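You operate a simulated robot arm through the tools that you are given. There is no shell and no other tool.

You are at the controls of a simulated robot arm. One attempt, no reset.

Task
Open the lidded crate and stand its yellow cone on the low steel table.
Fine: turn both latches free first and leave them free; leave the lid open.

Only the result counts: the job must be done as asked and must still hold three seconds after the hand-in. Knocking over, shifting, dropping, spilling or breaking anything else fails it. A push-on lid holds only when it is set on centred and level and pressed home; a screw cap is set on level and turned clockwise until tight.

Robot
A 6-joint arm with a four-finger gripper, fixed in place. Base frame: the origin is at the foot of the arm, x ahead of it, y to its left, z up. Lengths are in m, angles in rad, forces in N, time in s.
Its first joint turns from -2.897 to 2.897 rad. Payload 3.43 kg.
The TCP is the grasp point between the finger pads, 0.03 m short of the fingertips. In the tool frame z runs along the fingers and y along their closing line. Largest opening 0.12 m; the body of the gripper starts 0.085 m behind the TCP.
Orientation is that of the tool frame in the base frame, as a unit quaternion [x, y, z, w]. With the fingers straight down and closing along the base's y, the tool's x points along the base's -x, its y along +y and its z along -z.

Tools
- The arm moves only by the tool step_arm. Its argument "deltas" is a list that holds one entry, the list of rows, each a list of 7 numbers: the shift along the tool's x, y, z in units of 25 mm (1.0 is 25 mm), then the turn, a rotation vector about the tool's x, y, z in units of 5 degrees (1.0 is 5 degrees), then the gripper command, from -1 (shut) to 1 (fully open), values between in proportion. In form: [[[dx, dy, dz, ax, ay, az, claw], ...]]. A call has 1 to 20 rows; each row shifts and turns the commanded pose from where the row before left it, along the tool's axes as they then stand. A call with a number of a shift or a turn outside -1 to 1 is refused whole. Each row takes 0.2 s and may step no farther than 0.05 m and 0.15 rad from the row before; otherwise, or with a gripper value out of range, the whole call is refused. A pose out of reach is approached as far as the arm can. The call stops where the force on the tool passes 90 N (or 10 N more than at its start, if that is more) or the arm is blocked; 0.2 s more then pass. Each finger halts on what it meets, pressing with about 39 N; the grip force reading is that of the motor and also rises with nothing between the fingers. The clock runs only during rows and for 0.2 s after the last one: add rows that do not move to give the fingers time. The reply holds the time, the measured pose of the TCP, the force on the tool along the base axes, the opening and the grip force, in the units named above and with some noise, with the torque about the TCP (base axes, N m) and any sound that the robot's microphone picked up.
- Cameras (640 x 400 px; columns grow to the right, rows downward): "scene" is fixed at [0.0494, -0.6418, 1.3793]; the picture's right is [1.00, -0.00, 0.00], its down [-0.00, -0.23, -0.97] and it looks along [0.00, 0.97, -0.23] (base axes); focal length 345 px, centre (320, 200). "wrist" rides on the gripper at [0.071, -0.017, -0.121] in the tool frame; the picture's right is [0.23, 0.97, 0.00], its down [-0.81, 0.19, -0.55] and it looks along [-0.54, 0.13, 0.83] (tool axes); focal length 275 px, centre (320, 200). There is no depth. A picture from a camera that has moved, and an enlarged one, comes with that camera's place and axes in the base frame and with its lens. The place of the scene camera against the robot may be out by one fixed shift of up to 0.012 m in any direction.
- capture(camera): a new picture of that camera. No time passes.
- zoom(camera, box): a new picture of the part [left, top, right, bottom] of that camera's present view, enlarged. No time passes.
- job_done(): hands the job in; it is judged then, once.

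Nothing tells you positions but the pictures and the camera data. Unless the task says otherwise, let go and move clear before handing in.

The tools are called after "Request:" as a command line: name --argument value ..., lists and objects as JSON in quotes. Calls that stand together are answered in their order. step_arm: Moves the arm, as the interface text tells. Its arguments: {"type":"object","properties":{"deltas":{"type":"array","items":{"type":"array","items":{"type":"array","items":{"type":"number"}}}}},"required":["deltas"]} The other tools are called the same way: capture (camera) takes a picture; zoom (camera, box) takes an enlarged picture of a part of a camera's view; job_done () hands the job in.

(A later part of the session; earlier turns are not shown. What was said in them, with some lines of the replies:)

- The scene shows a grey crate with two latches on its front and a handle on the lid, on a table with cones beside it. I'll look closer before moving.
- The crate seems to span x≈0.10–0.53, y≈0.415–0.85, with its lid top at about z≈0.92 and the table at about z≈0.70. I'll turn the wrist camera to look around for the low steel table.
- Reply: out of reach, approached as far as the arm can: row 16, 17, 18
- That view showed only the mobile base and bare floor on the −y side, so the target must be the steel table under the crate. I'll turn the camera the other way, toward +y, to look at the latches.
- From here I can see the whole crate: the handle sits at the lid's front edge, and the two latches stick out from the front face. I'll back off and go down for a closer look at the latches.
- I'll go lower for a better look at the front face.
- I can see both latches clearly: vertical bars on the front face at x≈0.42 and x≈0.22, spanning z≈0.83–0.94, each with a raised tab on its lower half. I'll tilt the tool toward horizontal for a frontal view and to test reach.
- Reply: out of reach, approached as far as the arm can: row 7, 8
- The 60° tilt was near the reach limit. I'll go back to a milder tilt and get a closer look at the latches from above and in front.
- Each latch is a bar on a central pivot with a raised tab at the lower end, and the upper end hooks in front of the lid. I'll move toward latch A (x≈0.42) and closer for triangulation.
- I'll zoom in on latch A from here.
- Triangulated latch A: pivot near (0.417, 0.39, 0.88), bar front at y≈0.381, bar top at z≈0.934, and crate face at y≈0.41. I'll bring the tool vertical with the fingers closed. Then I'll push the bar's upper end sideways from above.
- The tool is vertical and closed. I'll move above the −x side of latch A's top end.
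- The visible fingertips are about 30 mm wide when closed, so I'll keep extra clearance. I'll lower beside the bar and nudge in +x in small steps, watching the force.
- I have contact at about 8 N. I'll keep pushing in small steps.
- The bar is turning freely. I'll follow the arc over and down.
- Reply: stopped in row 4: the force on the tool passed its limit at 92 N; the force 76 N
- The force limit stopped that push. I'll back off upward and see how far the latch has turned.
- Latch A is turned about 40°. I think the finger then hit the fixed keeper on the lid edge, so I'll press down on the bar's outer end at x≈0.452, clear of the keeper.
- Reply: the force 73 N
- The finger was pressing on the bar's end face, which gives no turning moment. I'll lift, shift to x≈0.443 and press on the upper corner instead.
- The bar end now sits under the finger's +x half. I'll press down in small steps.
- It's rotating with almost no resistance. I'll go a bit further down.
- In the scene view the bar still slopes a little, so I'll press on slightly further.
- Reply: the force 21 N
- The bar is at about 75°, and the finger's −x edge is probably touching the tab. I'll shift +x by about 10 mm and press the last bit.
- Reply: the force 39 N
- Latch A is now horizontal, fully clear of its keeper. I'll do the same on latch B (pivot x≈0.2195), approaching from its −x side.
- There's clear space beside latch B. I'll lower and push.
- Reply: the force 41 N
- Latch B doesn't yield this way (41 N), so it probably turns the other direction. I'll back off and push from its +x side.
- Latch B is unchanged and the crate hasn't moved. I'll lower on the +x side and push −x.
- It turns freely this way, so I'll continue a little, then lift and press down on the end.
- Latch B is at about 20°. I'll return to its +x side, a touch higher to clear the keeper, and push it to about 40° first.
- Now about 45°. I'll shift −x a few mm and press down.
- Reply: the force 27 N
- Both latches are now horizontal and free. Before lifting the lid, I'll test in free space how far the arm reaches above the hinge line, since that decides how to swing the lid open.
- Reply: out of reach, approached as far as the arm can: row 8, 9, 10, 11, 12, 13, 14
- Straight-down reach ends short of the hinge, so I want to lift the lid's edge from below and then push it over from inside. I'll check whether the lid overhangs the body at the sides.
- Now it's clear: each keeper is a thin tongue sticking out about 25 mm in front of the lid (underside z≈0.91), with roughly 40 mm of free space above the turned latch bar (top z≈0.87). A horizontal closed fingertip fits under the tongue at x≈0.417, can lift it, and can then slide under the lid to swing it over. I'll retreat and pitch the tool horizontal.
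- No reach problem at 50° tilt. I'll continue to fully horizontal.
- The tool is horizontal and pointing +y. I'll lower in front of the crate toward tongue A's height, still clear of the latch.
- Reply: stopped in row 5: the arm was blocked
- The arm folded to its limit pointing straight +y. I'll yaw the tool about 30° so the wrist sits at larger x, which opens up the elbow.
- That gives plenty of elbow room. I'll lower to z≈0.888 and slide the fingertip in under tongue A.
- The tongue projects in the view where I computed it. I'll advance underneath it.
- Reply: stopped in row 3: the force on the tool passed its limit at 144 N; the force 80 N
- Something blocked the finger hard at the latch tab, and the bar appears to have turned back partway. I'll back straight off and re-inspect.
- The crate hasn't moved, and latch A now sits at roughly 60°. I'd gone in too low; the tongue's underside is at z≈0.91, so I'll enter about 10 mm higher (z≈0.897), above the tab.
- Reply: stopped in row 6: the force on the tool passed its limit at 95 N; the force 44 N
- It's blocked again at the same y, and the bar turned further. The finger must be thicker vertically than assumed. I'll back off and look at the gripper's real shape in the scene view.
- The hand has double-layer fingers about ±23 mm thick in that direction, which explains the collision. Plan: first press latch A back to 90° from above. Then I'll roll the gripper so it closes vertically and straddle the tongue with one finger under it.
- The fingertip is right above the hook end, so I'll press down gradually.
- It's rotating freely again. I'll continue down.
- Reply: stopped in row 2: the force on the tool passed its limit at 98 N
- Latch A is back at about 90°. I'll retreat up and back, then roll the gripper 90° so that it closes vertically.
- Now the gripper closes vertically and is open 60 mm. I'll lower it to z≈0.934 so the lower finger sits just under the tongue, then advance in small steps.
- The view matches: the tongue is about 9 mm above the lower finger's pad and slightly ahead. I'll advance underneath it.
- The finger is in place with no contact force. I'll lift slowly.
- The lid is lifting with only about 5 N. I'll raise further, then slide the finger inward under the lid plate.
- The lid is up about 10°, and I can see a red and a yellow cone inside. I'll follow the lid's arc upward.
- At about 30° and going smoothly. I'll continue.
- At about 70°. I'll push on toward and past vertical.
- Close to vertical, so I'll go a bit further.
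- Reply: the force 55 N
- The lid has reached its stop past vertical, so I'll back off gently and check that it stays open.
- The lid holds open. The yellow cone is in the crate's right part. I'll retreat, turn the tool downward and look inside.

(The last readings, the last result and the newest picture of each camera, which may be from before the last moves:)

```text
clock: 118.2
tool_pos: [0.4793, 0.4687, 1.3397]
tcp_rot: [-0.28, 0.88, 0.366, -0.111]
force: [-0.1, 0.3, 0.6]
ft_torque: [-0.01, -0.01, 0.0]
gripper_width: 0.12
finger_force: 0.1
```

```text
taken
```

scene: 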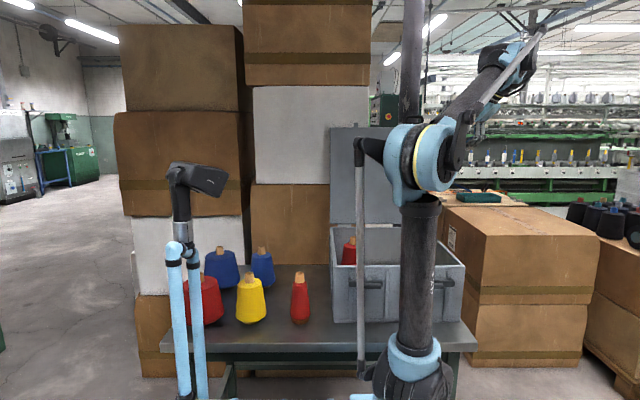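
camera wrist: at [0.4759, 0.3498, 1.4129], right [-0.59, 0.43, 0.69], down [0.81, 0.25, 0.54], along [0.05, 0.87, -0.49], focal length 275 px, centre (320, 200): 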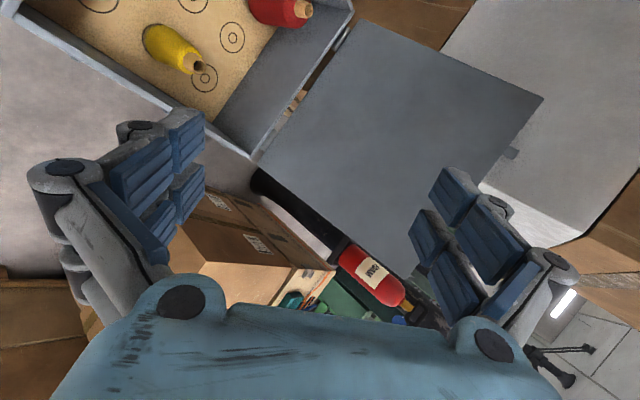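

Request:
step_arm --deltas '[[[0, 0, 0, 1, 0, 0, 1], [0, 0, 0, 1, 0, 0, 1], [0, 0, 0, 1, 0, 0, 1], [0, 0, 0, 1, 0, 0, 1], [0, 0, 0, 1, 0, 0, 1], [0, 0, 0, 1, 0, 0, 1], [0, 0, 0, 1, 0, 0, 1], [0, 0, 0, 1, 0, 0, 1], [0, 0, 0, 1, 0, 0, 1]]]'

Request:
capture --camera "wrist"

Request:
capture --camera "scene"

```text
clock: 120.2
tool_pos: [0.4803, 0.4696, 1.3395]
tcp_rot: [-0.301, 0.953, 0.003, 0.005]
force: [1.0, -0.4, 0.2]
ft_torque: [0.06, 0.0, 0.03]
gripper_width: 0.1202
finger_force: 0.0
```

```text
taken
camera wrist: at [0.4299, 0.4145, 1.46], right [-0.75, 0.66, 0.0], down [0.55, 0.62, 0.56], along [0.37, 0.42, -0.83], focal length 275 px, centre (320, 200)
```

wrist: 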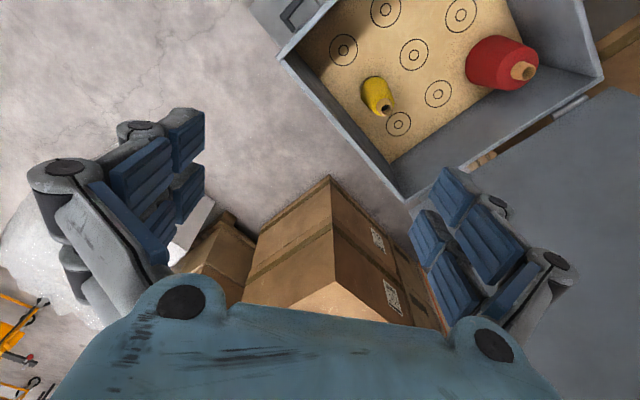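

```text
taken
```

scene: 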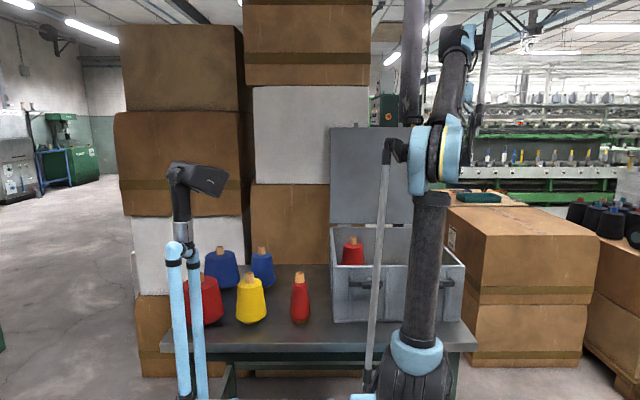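

Request:
zoom --camera "wrist" --box '[270, 0, 610, 200]'

Request:
zoom --camera "scene" --box '[320, 210, 480, 330]'

```text
1.88 times, centred on (440, 100) of wrist
camera zoom: at [0.4299, 0.4145, 1.46], right [-0.75, 0.66, 0.0], down [0.55, 0.62, 0.56], along [0.37, 0.42, -0.83], focal length 518 px, centre (94, 388)
```

zoom: 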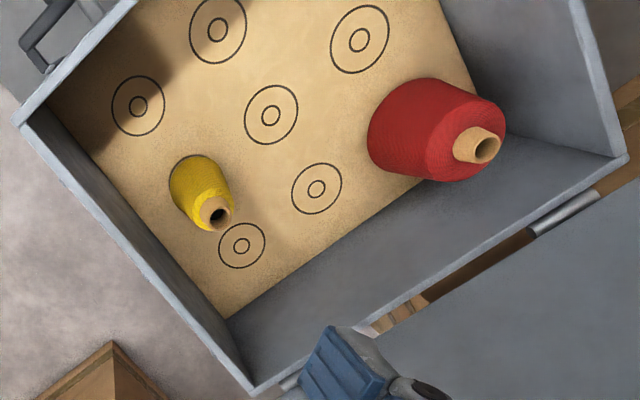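

```text
3.33 times, centred on (400, 270) of scene
camera zoom: at [0.0494, -0.6418, 1.3793], right [1.0, 0.0, 0.0], down [0.0, -0.23, -0.97], along [0.0, 0.97, -0.23], focal length 1151 px, centre (53, -33)
```

zoom: 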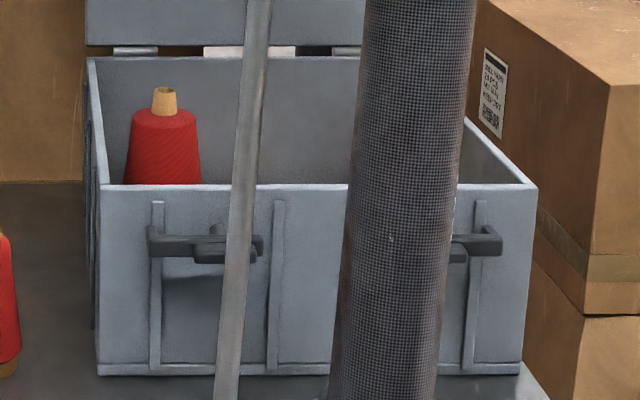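

Both latches are still horizontal. The yellow cone stands at about (0.437, 0.635) on the crate floor, with its top near z≈0.87. I'll align the gripper so it closes along y and move above the cone for a closer look.

Request:
step_arm --deltas '[[[0, 0, 0, 0, 0, 1, 1], [0, 0, 0, 0, 0, 1, 1], [0, 0, 0, 0, 0, 1, 1], [0, 0, 0, 0, 0, 1, 1], [0, 0, 0, 0, 0, 1, 1], [0, 0, 0, 0, 0, 1, 1], [0, 0, 0, 0, 0, 1, 1]]]'

Request:
step_arm --deltas '[[[0.17, 0.66, 0.9, 0, 0, 0, 1], [0.17, 0.66, 0.9, 0, 0, 0, 1], [0.17, 0.66, 0.9, 0, 0, 0, 1], [0.17, 0.66, 0.9, 0, 0, 0, 1], [0.17, 0.66, 0.9, 0, 0, 0, 1], [0.17, 0.66, 0.9, 0, 0, 0, 1], [0.17, 0.66, 0.9, 0, 0, 0, 1], [0.17, 0.66, 0.9, 0, 0, 0, 1]]]'

Request:
capture --camera "wrist"

Request:
capture --camera "scene"

```text
clock: 121.8
tool_pos: [0.4802, 0.4711, 1.3393]
tcp_rot: [0.0, 1.0, 0.004, 0.003]
force: [-0.4, 0.3, 1.0]
ft_torque: [-0.01, 0.01, 0.0]
gripper_width: 0.12
finger_force: 0.0
```

```text
clock: 123.6
tool_pos: [0.4476, 0.6055, 1.1633]
tcp_rot: [-0.001, 1.0, 0.004, 0.003]
force: [0.3, -0.7, -0.3]
ft_torque: [0.04, 0.0, 0.02]
gripper_width: 0.1201
finger_force: 0.1
```

```text
taken
camera wrist: at [0.3754, 0.5874, 1.282], right [-0.23, 0.97, 0.01], down [0.81, 0.19, 0.56], along [0.54, 0.14, -0.83], focal length 275 px, centre (320, 200)
```

wrist: 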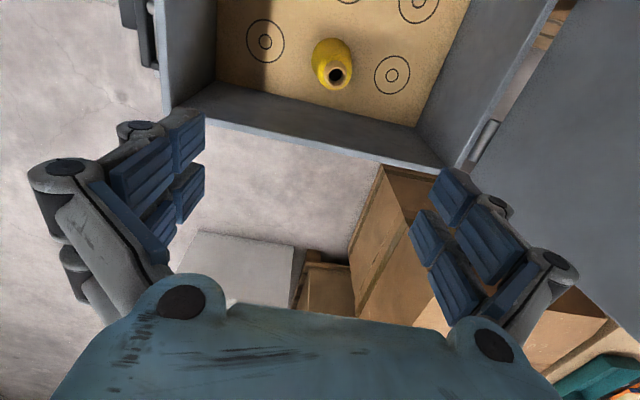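

```text
taken
```

scene: 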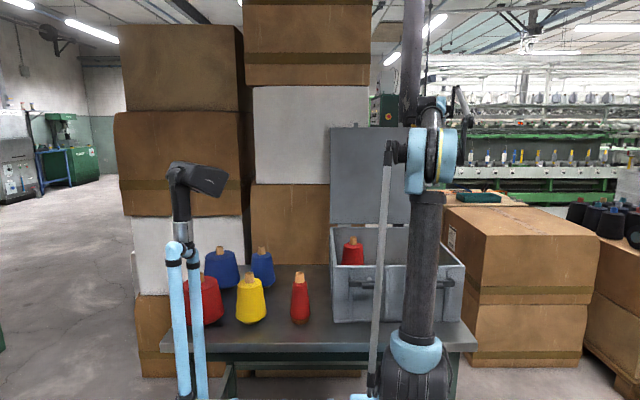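

Request:
zoom --camera "wrist" --box '[240, 0, 440, 125]'

```text
3.20 times, centred on (340, 62) of wrist
camera zoom: at [0.3754, 0.5874, 1.282], right [-0.23, 0.97, 0.01], down [0.81, 0.19, 0.56], along [0.54, 0.14, -0.83], focal length 881 px, centre (256, 640)
```

zoom: 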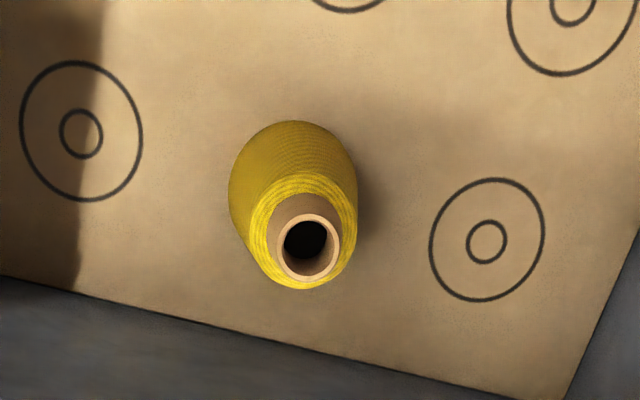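

Refined: the cone axis is at (0.440, 0.630), top z≈0.877, base diameter about 73 mm. I'll centre above it, descend with the fingers open, and check just before going around it.

Request:
step_arm --deltas '[[[0.15, 0.5, 0.8, 0, 0, 0, 1], [0.15, 0.48, 0.8, 0, 0, 0, 1], [0, 0, 0.9, 0, 0, 0, 1], [0, 0, 0.9, 0, 0, 0, 1], [0, 0, 0.9, 0, 0, 0, 1], [0, 0, 0.9, 0, 0, 0, 1], [0, 0, 0.9, 0, 0, 0, 1], [0, 0, 0, 0, 0, 0, 1]]]'

Request:
capture --camera "wrist"

```text
clock: 125.4
tool_pos: [0.4411, 0.6329, 1.0062]
tcp_rot: [-0.001, 1.0, 0.004, 0.004]
force: [-0.2, -0.1, -0.2]
ft_torque: [0.0, 0.03, -0.03]
gripper_width: 0.1204
finger_force: 0.0
```

```text
taken
camera wrist: at [0.3682, 0.6141, 1.1265], right [-0.23, 0.97, 0.01], down [0.81, 0.19, 0.56], along [0.54, 0.14, -0.83], focal length 275 px, centre (320, 200)
```

wrist: 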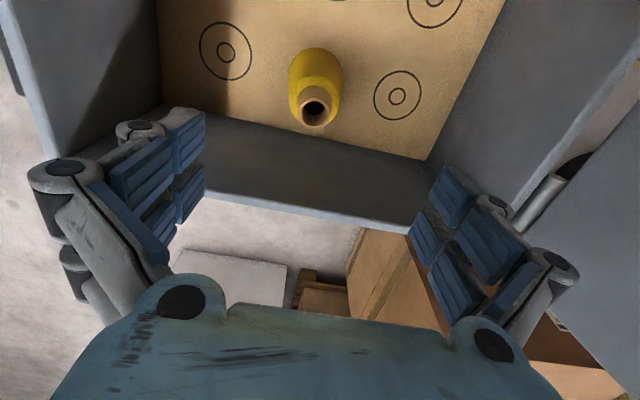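

Request:
step_arm --deltas '[[[0.1, -0.18, 0.9, 0, 0, 0, 1], [0, 0, 0.9, 0, 0, 0, 1], [0, 0, 0.9, 0, 0, 0, 1], [0, 0, 0.9, 0, 0, 0, 1], [0, 0, 0.9, 0, 0, 0, 1], [0, 0, 0.9, 0, 0, 0, 1], [0, 0, 0.9, 0, 0, 0, 1], [0, 0, 0.9, 0, 0, 0, 1], [0, 0, 0.9, 0, 0, 0, 1], [0, 0, 0, 0, 0, 0, 1]]]'

Request:
capture --camera "wrist"

```text
clock: 127.6
tool_pos: [0.4379, 0.6261, 0.8073]
tcp_rot: [-0.001, 1.0, 0.005, 0.006]
force: [4.3, 5.4, 57.9]
ft_torque: [-0.72, 0.55, 0.01]
gripper_width: 0.1199
finger_force: 0.1
```

```text
taken
camera wrist: at [0.3655, 0.6089, 0.9282], right [-0.23, 0.97, 0.01], down [0.81, 0.19, 0.56], along [0.54, 0.14, -0.83], focal length 275 px, centre (320, 200)
```

wrist: 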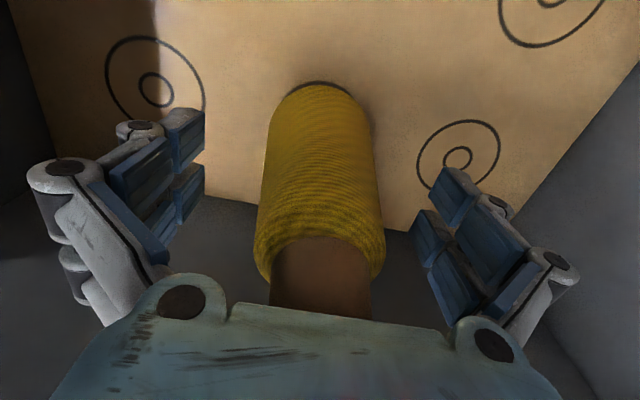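

The palm touched the tube top with about 58 N, so I'll raise 15 mm and then close.

Request:
step_arm --deltas '[[[0, 0, -0.35, 0, 0, 0, 1], [0, 0, -0.25, 0, 0, 0, 1], [0, 0, 0, 0, 0, 0, 1]]]'

Request:
capture --camera "wrist"

```text
clock: 128.4
tool_pos: [0.4389, 0.6277, 0.821]
tcp_rot: [-0.001, 1.0, 0.004, 0.004]
force: [-0.1, 0.0, -0.3]
ft_torque: [-0.03, 0.0, -0.01]
gripper_width: 0.1201
finger_force: 0.1
```

```text
taken
camera wrist: at [0.3673, 0.6096, 0.9414], right [-0.23, 0.97, 0.01], down [0.81, 0.19, 0.56], along [0.54, 0.14, -0.83], focal length 275 px, centre (320, 200)
```

wrist: 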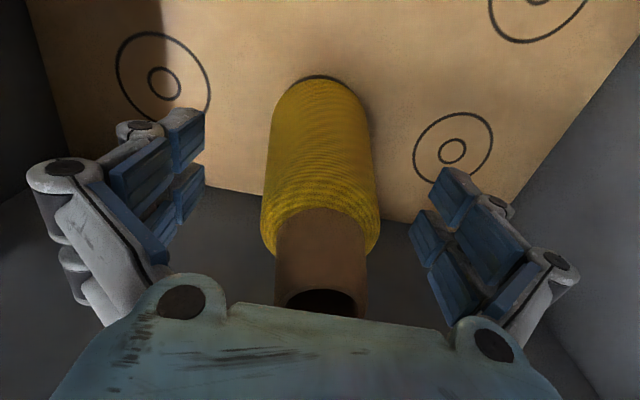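

The cone is undisturbed and upright. I'll close gradually around it.

Request:
step_arm --deltas '[[[0, 0, 0, 0, 0, 0, 0.5], [0, 0, 0, 0, 0, 0, 0.2], [0, 0, 0, 0, 0, 0, 0.05], [0, 0, 0, 0, 0, 0, -0.1], [0, 0, 0, 0, 0, 0, -0.2], [0, 0, 0, 0, 0, 0, -0.3], [0, 0, 0, 0, 0, 0, -0.5], [0, 0, 0, 0, 0, 0, -1], [0, 0, 0, 0, 0, 0, -1], [0, 0, 0, 0, 0, 0, -1]]]'

Request:
capture --camera "wrist"

```text
clock: 130.6
tool_pos: [0.4407, 0.6273, 0.822]
tcp_rot: [-0.001, 1.0, 0.004, 0.003]
force: [-0.3, 1.6, 6.7]
ft_torque: [-0.07, 0.01, -0.03]
gripper_width: 0.0607
finger_force: 38.8
```

```text
taken
camera wrist: at [0.3672, 0.6096, 0.9417], right [-0.23, 0.97, 0.01], down [0.81, 0.19, 0.56], along [0.54, 0.14, -0.83], focal length 275 px, centre (320, 200)
```

wrist: 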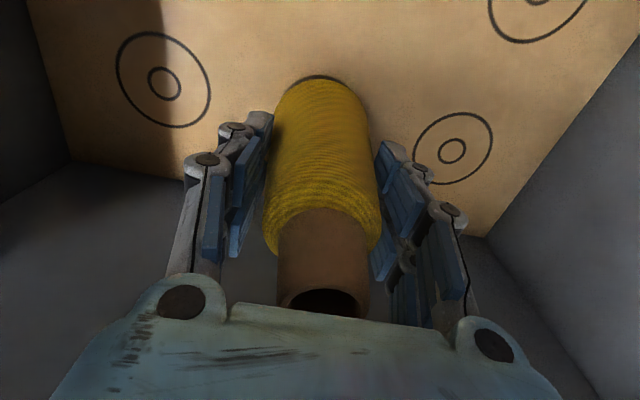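

Gripped at a 61 mm width. I'll lift a little and check.

Request:
step_arm --deltas '[[[0, 0, -0.3, 0, 0, 0, -1], [0, 0, -0.5, 0, 0, 0, -1], [0, 0, -0.5, 0, 0, 0, -1], [0, 0, -0.5, 0, 0, 0, -1], [0, 0, 0, 0, 0, 0, -1]]]'

Request:
capture --camera "wrist"

```text
clock: 131.8
tool_pos: [0.4402, 0.6282, 0.8678]
tcp_rot: [-0.001, 1.0, 0.004, 0.004]
force: [-0.8, -0.4, -2.2]
ft_torque: [0.0, -0.02, 0.01]
gripper_width: 0.0605
finger_force: 38.8
```

```text
taken
camera wrist: at [0.3667, 0.6094, 0.9875], right [-0.23, 0.97, 0.01], down [0.81, 0.19, 0.56], along [0.54, 0.14, -0.83], focal length 275 px, centre (320, 200)
```

wrist: 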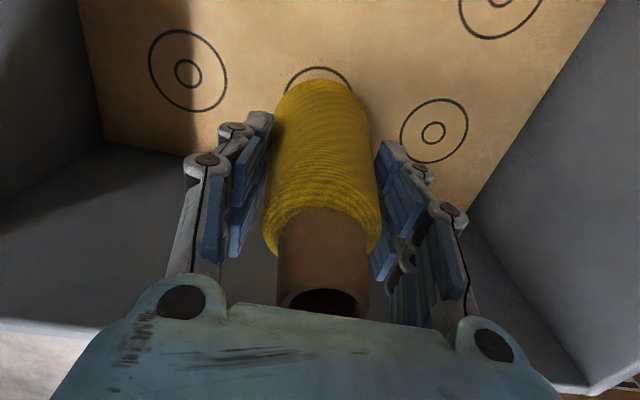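

The cone is held and lifted cleanly. I'll raise it above the rim and carry it left toward the free table area near x≈−0.03, y≈0.61.

Request:
step_arm --deltas '[[[0, 0, -0.95, 0, 0, 0, -1], [0, 0, -0.95, 0, 0, 0, -1], [0, 0, -0.95, 0, 0, 0, -1], [0, 0, -0.95, 0, 0, 0, -1], [0, 0, -0.95, 0, 0, 0, -1], [0, 0, -0.95, 0, 0, 0, -1], [0, 0, -0.95, 0, 0, 0, -1], [0, 0, -0.95, 0, 0, 0, -1], [0, 0, -0.95, 0, 0, 0, -1], [0, 0, -0.95, 0, 0, 0, -1], [0, 0, -0.95, 0, 0, 0, -1], [0, 0, -0.95, 0, 0, 0, -1]]]'

Request:
step_arm --deltas '[[[0.9, 0, 0, 0, 0, 0, -1], [0.9, 0, 0, 0, 0, 0, -1], [0.9, 0, 0, 0, 0, 0, -1], [0.9, 0, 0, 0, 0, 0, -1], [0.9, 0, 0, 0, 0, 0, -1], [0.9, 0, 0, 0, 0, 0, -1], [0.9, 0, 0, 0, 0, 0, -1], [0.9, 0, 0, 0, 0, 0, -1], [0.9, 0, 0, 0, 0, 0, -1], [0.9, 0, 0, 0, 0, 0, -1]]]'

Request:
capture --camera "wrist"

Request:
capture --camera "scene"

```text
clock: 134.4
tool_pos: [0.4376, 0.6243, 1.1538]
tcp_rot: [0.0, 1.0, 0.004, 0.004]
force: [0.4, 0.5, -2.0]
ft_torque: [0.01, 0.0, 0.03]
gripper_width: 0.0602
finger_force: 39.0
```

```text
clock: 136.6
tool_pos: [0.2121, 0.6252, 1.1504]
tcp_rot: [-0.001, 1.0, 0.005, 0.003]
force: [0.2, -0.1, -2.6]
ft_torque: [-0.02, 0.03, 0.04]
gripper_width: 0.0603
finger_force: 38.8
```

```text
taken
camera wrist: at [0.1401, 0.607, 1.2708], right [-0.23, 0.97, 0.01], down [0.81, 0.19, 0.56], along [0.54, 0.14, -0.83], focal length 275 px, centre (320, 200)
```

wrist: 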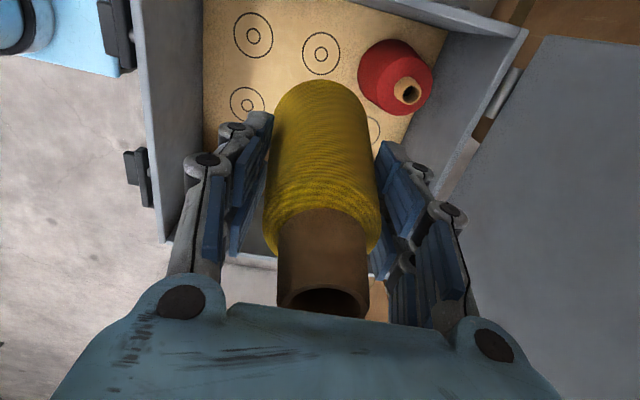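

```text
taken
```

scene: 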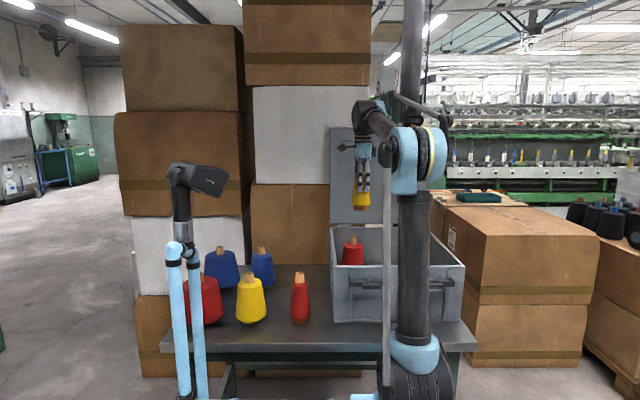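

Request:
step_arm --deltas '[[[0.88, 0, 0, 0, 0, 0, -1], [0.88, 0, 0, 0, 0, 0, -1], [0.88, 0, 0, 0, 0, 0, -1], [0.88, 0, 0, 0, 0, 0, -1], [0.88, 0, 0, 0, 0, 0, -1], [0.88, 0, 0, 0, 0, 0, -1], [0.88, 0, 0, 0, 0, 0, -1], [0.88, 0, 0, 0, 0, 0, -1], [0.88, 0, 0, 0, 0, 0, -1], [0.88, 0, 0, 0, 0, 0, -1], [0.88, 0, 0, 0, 0, 0, -1], [0, 0, 0, 0, 0, 0, -1]]]'

Request:
capture --camera "wrist"

Request:
capture --camera "scene"

```text
clock: 139.2
tool_pos: [-0.0303, 0.6216, 1.1477]
tcp_rot: [0.0, 1.0, 0.004, 0.003]
force: [0.3, 0.4, -1.3]
ft_torque: [0.0, 0.03, 0.02]
gripper_width: 0.0603
finger_force: 39.3
```

```text
taken
camera wrist: at [-0.1023, 0.6048, 1.2681], right [-0.23, 0.97, 0.01], down [0.81, 0.19, 0.56], along [0.54, 0.14, -0.83], focal length 275 px, centre (320, 200)
```

wrist: 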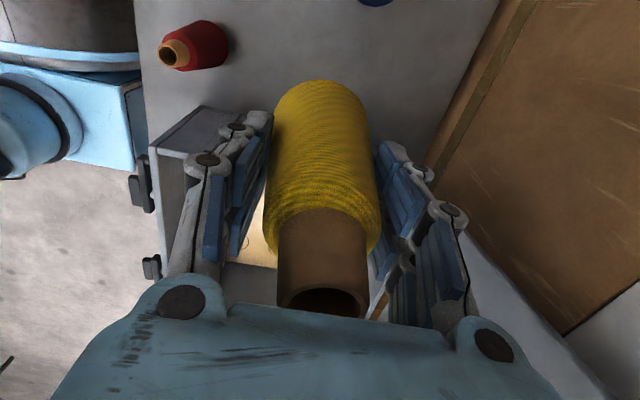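

```text
taken
```

scene: 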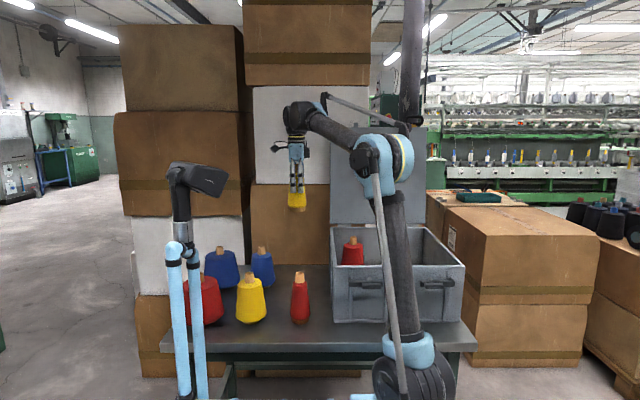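

The area is clear here: the small red cone is at y≈0.42, the blue at x≈−0.19, and the crate wall at x≈0.11. I'll shift to x≈0, descend to just above the table, then go slowly.

Request:
step_arm --deltas '[[[-0.6, 0, 0.5, 0, 0, 0, -1], [-0.6, 0, 0.9, 0, 0, 0, -1], [0, 0, 0.9, 0, 0, 0, -1], [0, 0, 0.9, 0, 0, 0, -1], [0, 0, 0.9, 0, 0, 0, -1], [0, 0, 0.9, 0, 0, 0, -1], [0, 0, 0.9, 0, 0, 0, -1], [0, 0, 0.9, 0, 0, 0, -1], [0, 0, 0.9, 0, 0, 0, -1], [0, 0, 0.9, 0, 0, 0, -1], [0, 0, 0.9, 0, 0, 0, -1], [0, 0, 0.9, 0, 0, 0, -1], [0, 0, 0.9, 0, 0, 0, -1], [0, 0, 0.4, 0, 0, 0, -1], [0, 0, 0, 0, 0, 0, -1]]]'

Request:
capture --camera "wrist"

Request:
capture --camera "scene"

```text
clock: 142.4
tool_pos: [0.0031, 0.6271, 0.8552]
tcp_rot: [-0.001, 1.0, 0.005, 0.003]
force: [-0.7, -0.9, -2.2]
ft_torque: [0.0, 0.0, -0.03]
gripper_width: 0.0602
finger_force: 39.3
```

```text
taken
camera wrist: at [-0.0696, 0.6082, 0.9755], right [-0.23, 0.97, 0.01], down [0.81, 0.19, 0.56], along [0.54, 0.14, -0.83], focal length 275 px, centre (320, 200)
```

wrist: 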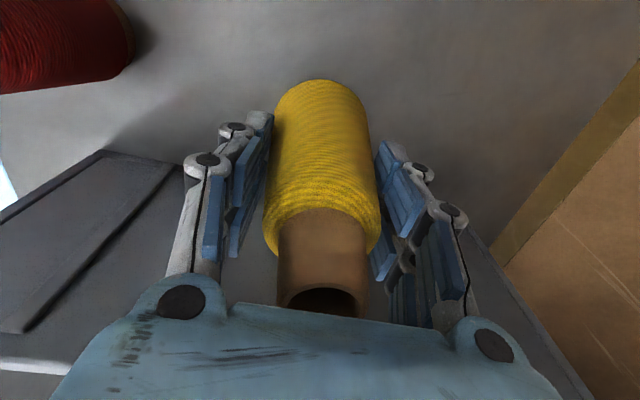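

```text
taken
```

scene: 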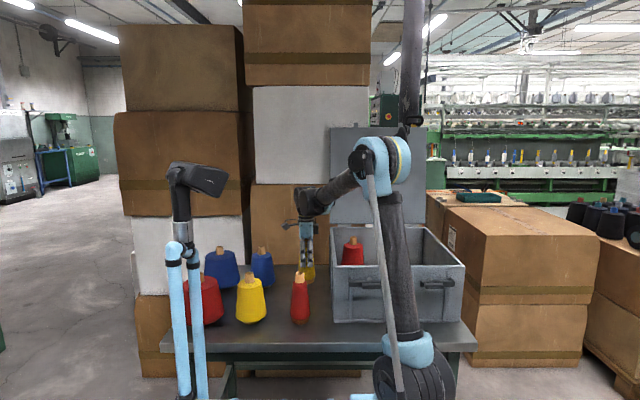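

Request:
step_arm --deltas '[[[0, 0, 0.2, 0, 0, 0, -1], [0, 0, 0.2, 0, 0, 0, -1], [0, 0, 0.2, 0, 0, 0, -1], [0, 0, 0.2, 0, 0, 0, -1], [0, 0, 0.2, 0, 0, 0, -1], [0, 0, 0, 0, 0, 0, -1]]]'

Request:
step_arm --deltas '[[[0, 0, 0.1, 0, 0, 0, -1], [0, 0, 0.1, 0, 0, 0, -1], [0, 0, 0.1, 0, 0, 0, -1]]]'

Request:
zoom --camera "scene" --box '[270, 230, 350, 300]'

```text
clock: 143.8
tool_pos: [0.0023, 0.6268, 0.8311]
tcp_rot: [-0.001, 1.0, 0.004, 0.003]
force: [0.2, -0.7, -2.6]
ft_torque: [0.0, 0.0, -0.04]
gripper_width: 0.0604
finger_force: 39.0
```

```text
clock: 144.6
tool_pos: [0.002, 0.6282, 0.8237]
tcp_rot: [0.0, 1.0, 0.005, 0.004]
force: [0.3, 0.4, -1.5]
ft_torque: [0.04, 0.03, 0.02]
gripper_width: 0.0602
finger_force: 38.4
```

```text
5.71 times, centred on (310, 265) of scene
camera zoom: at [0.0494, -0.6418, 1.3793], right [1.0, 0.0, 0.0], down [0.0, -0.23, -0.97], along [0.0, 0.97, -0.23], focal length 1974 px, centre (377, -171)
```

zoom: 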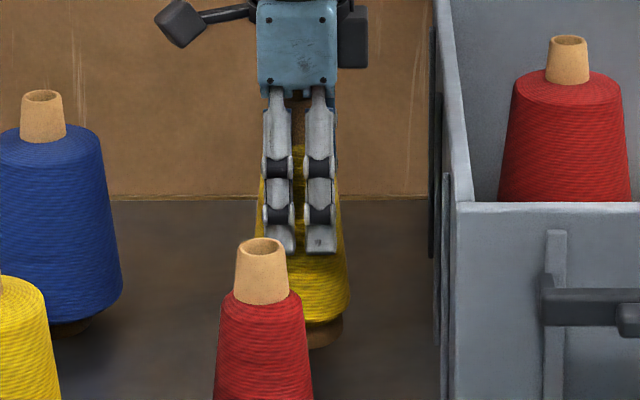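

The cone is just above the table. I'll continue in 2 mm steps until it makes contact.

Request:
step_arm --deltas '[[[0, 0, 0.08, 0, 0, 0, -1], [0, 0, 0.08, 0, 0, 0, -1], [0, 0, 0.08, 0, 0, 0, -1]]]'

Request:
step_arm --deltas '[[[0, 0, 0.08, 0, 0, 0, -1], [0, 0, 0.08, 0, 0, 0, -1]]]'

```text
clock: 145.4
tool_pos: [0.0029, 0.6279, 0.817]
tcp_rot: [-0.001, 1.0, 0.005, 0.003]
force: [0.2, 0.3, -1.9]
ft_torque: [0.02, -0.01, 0.01]
gripper_width: 0.0602
finger_force: 38.3
```

```text
clock: 146.0
tool_pos: [0.0002, 0.6265, 0.8127]
tcp_rot: [-0.001, 1.0, 0.004, 0.003]
force: [-1.3, -0.2, -1.5]
ft_torque: [0.0, 0.0, 0.03]
gripper_width: 0.0603
finger_force: 39.1
```

Request:
step_arm --deltas '[[[0, 0, 0.08, 0, 0, 0, -1], [0, 0, 0.08, 0, 0, 0, -1]]]'

Request:
step_arm --deltas '[[[0, 0, 0.08, 0, 0, 0, -1], [0, 0, 0, 0, 0, 0, -1]]]'

Request:
zoom --camera "scene" --box '[270, 230, 350, 300]'

```text
clock: 146.6
tool_pos: [0.0017, 0.6259, 0.808]
tcp_rot: [-0.001, 1.0, 0.005, 0.004]
force: [-0.5, 0.6, -2.0]
ft_torque: [0.0, 0.01, -0.03]
gripper_width: 0.0599
finger_force: 39.4
```

```text
clock: 147.2
tool_pos: [0.0025, 0.626, 0.8073]
tcp_rot: [-0.001, 1.0, 0.005, 0.003]
force: [0.0, 0.1, -2.4]
ft_torque: [-0.01, 0.01, 0.0]
gripper_width: 0.0602
finger_force: 38.9
```

```text
5.71 times, centred on (310, 265) of scene
camera zoom: at [0.0494, -0.6418, 1.3793], right [1.0, 0.0, 0.0], down [0.0, -0.23, -0.97], along [0.0, 0.97, -0.23], focal length 1974 px, centre (377, -171)
```

zoom: 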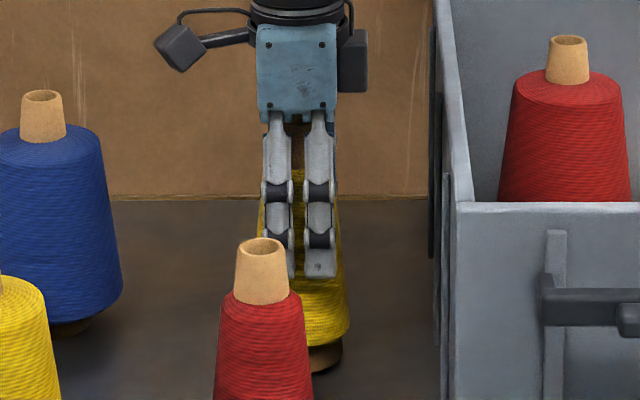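

Request:
step_arm --deltas '[[[0, 0, 0.08, 0, 0, 0, -1], [0, 0, 0.08, 0, 0, 0, -1]]]'

Request:
step_arm --deltas '[[[0, 0, 0.08, 0, 0, 0, -1], [0, 0, 0, 0, 0, 0, -1]]]'

```text
clock: 147.8
tool_pos: [0.0016, 0.6274, 0.804]
tcp_rot: [-0.001, 1.0, 0.004, 0.004]
force: [-1.2, -2.2, 23.4]
ft_torque: [-0.35, -0.09, -0.1]
gripper_width: 0.0601
finger_force: 39.0
```

```text
clock: 148.4
tool_pos: [0.0017, 0.626, 0.8028]
tcp_rot: [-0.001, 1.0, 0.005, 0.003]
force: [-2.8, -5.9, 56.3]
ft_torque: [-0.34, 0.36, -0.08]
gripper_width: 0.0606
finger_force: 39.0
```

Contact at TCP z≈0.805. I'll relieve the pressure before opening.

Request:
step_arm --deltas '[[[0, 0, -0.12, 0, 0, 0, -1], [0, 0, 0, 0, 0, 0, -1]]]'

```text
clock: 149.0
tool_pos: [0.0026, 0.6286, 0.8046]
tcp_rot: [-0.002, 1.0, 0.005, 0.004]
force: [0.7, -0.5, -1.2]
ft_torque: [0.01, 0.0, 0.01]
gripper_width: 0.0607
finger_force: 39.1
```

It's now resting lightly on the table. I'll open slowly.

Request:
step_arm --deltas '[[[0, 0, 0, 0, 0, 0, 0.0], [0, 0, 0, 0, 0, 0, 0.04], [0, 0, 0, 0, 0, 0, 0.08], [0, 0, 0, 0, 0, 0, 0.15], [0, 0, 0, 0, 0, 0, 0.3], [0, 0, 0, 0, 0, 0, 0.5], [0, 0, 0, 0, 0, 0, 0.7], [0, 0, 0, 0, 0, 0, 0.7]]]'

Request:
capture --camera "wrist"

Request:
zoom --camera "scene" --box '[270, 230, 350, 300]'

```text
clock: 150.8
tool_pos: [0.0018, 0.6289, 0.8043]
tcp_rot: [-0.002, 1.0, 0.004, 0.004]
force: [0.6, 0.0, -0.6]
ft_torque: [-0.01, -0.01, 0.02]
gripper_width: 0.102
finger_force: 0.1
```

```text
taken
camera wrist: at [-0.0709, 0.6101, 0.9248], right [-0.23, 0.97, 0.01], down [0.81, 0.19, 0.56], along [0.54, 0.14, -0.83], focal length 275 px, centre (320, 200)
```

wrist: 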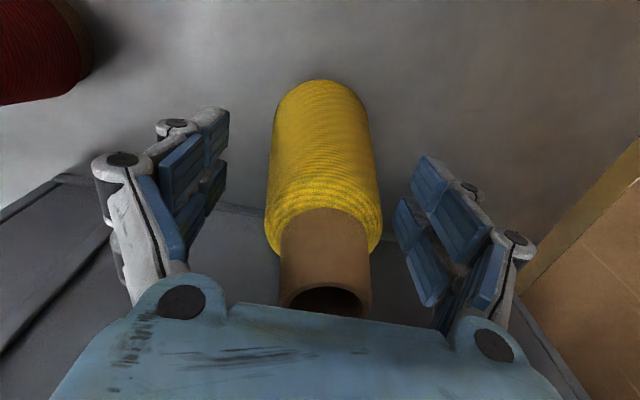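

```text
5.71 times, centred on (310, 265) of scene
camera zoom: at [0.0494, -0.6418, 1.3793], right [1.0, 0.0, 0.0], down [0.0, -0.23, -0.97], along [0.0, 0.97, -0.23], focal length 1974 px, centre (377, -171)
```

zoom: 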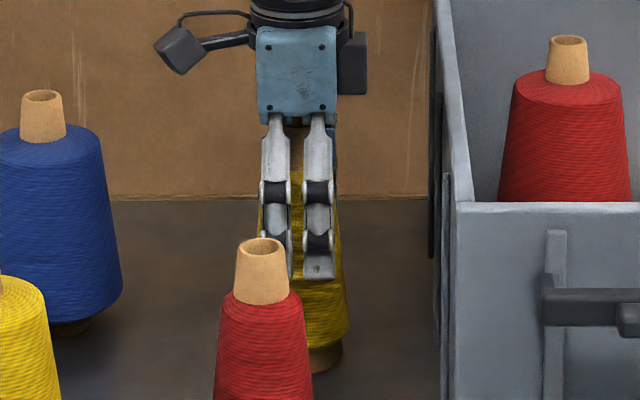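

Released, and the cone is standing. I'll rise straight up well clear.

Request:
step_arm --deltas '[[[0, 0, -0.4, 0, 0, 0, 0.7], [0, 0, -0.8, 0, 0, 0, 0.7], [0, 0, -0.8, 0, 0, 0, 0.7], [0, 0, -0.8, 0, 0, 0, 0.7], [0, 0, -0.8, 0, 0, 0, 0.7], [0, 0, -0.9, 0, 0, 0, 0.7], [0, 0, -0.9, 0, 0, 0, 0.7], [0, 0, -0.9, 0, 0, 0, 0.7], [0, 0, -0.9, 0, 0, 0, 0.7], [0, 0, -0.9, 0, 0, 0, 0.7], [0, 0, -0.9, 0, 0, 0, 0.7], [0, 0, -0.9, 0, 0, 0, 0.7]]]'

Request:
capture --camera "wrist"

Request:
capture --camera "scene"

Request:
zoom --camera "scene" --box '[260, 210, 480, 350]'

```text
clock: 153.4
tool_pos: [-0.0006, 0.6262, 1.0496]
tcp_rot: [-0.001, 1.0, 0.005, 0.003]
force: [0.5, 0.0, -0.1]
ft_torque: [-0.01, 0.0, 0.02]
gripper_width: 0.102
finger_force: 0.1
```

```text
taken
camera wrist: at [-0.0721, 0.6084, 1.1705], right [-0.23, 0.97, 0.01], down [0.81, 0.19, 0.56], along [0.54, 0.14, -0.83], focal length 275 px, centre (320, 200)
```

wrist: 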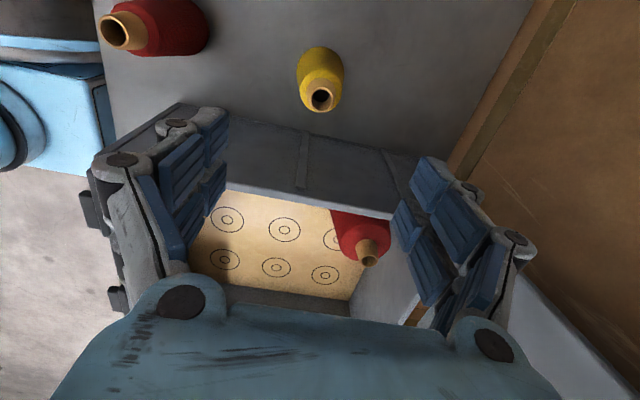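

```text
taken
```

scene: 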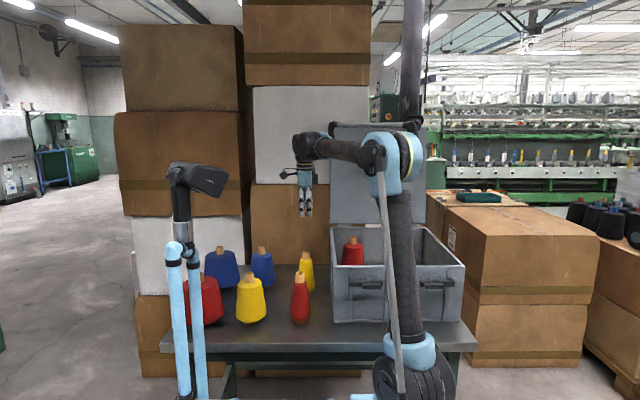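

```text
2.86 times, centred on (370, 280) of scene
camera zoom: at [0.0494, -0.6418, 1.3793], right [1.0, 0.0, 0.0], down [0.0, -0.23, -0.97], along [0.0, 0.97, -0.23], focal length 987 px, centre (177, -29)
```

zoom: 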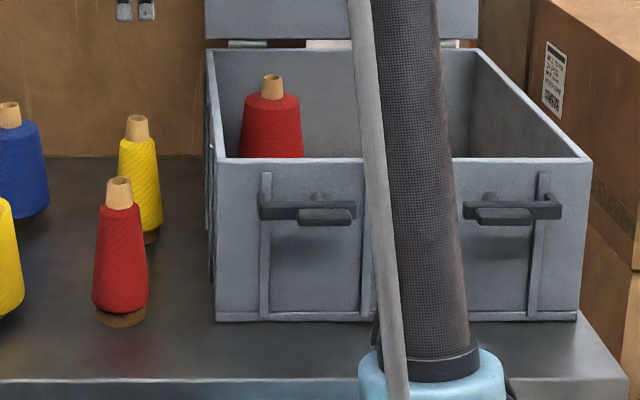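

The yellow cone stands upright on the steel table. Both latches are horizontal and free, the lid is open, and the crate and other cones are where they were. The arm is clear, so I'm handing in.

Request:
job_done

```text
The job is handed in.
```

The crate is open and its yellow cone is standing upright on the steel table, in the clear space to the left of the crate. I handed the job in; no verdict came back.

- **Latches:** both are turned a full quarter turn and were still free in the last picture. Latch A slipped partway back during an early attempt to get under the lid, so I turned it free again before lifting.
- **Lid:** it was lifted from the front and pushed past vertical until it met its stop. It stayed open the rest of the time.
- **Other objects:** the crate is where it started, going by its corners in the scene pictures. The cones on the table and the red one in the crate look untouched.
- **Hard contacts:** while working on the latches, two pushes hit the latch tab (up to 144 N). The palm also pressed on the cone's top at about 58 N before I gripped it, but the cone stayed upright.

I took "low steel table" to be the one the crate stands on, since I saw no other table within reach.
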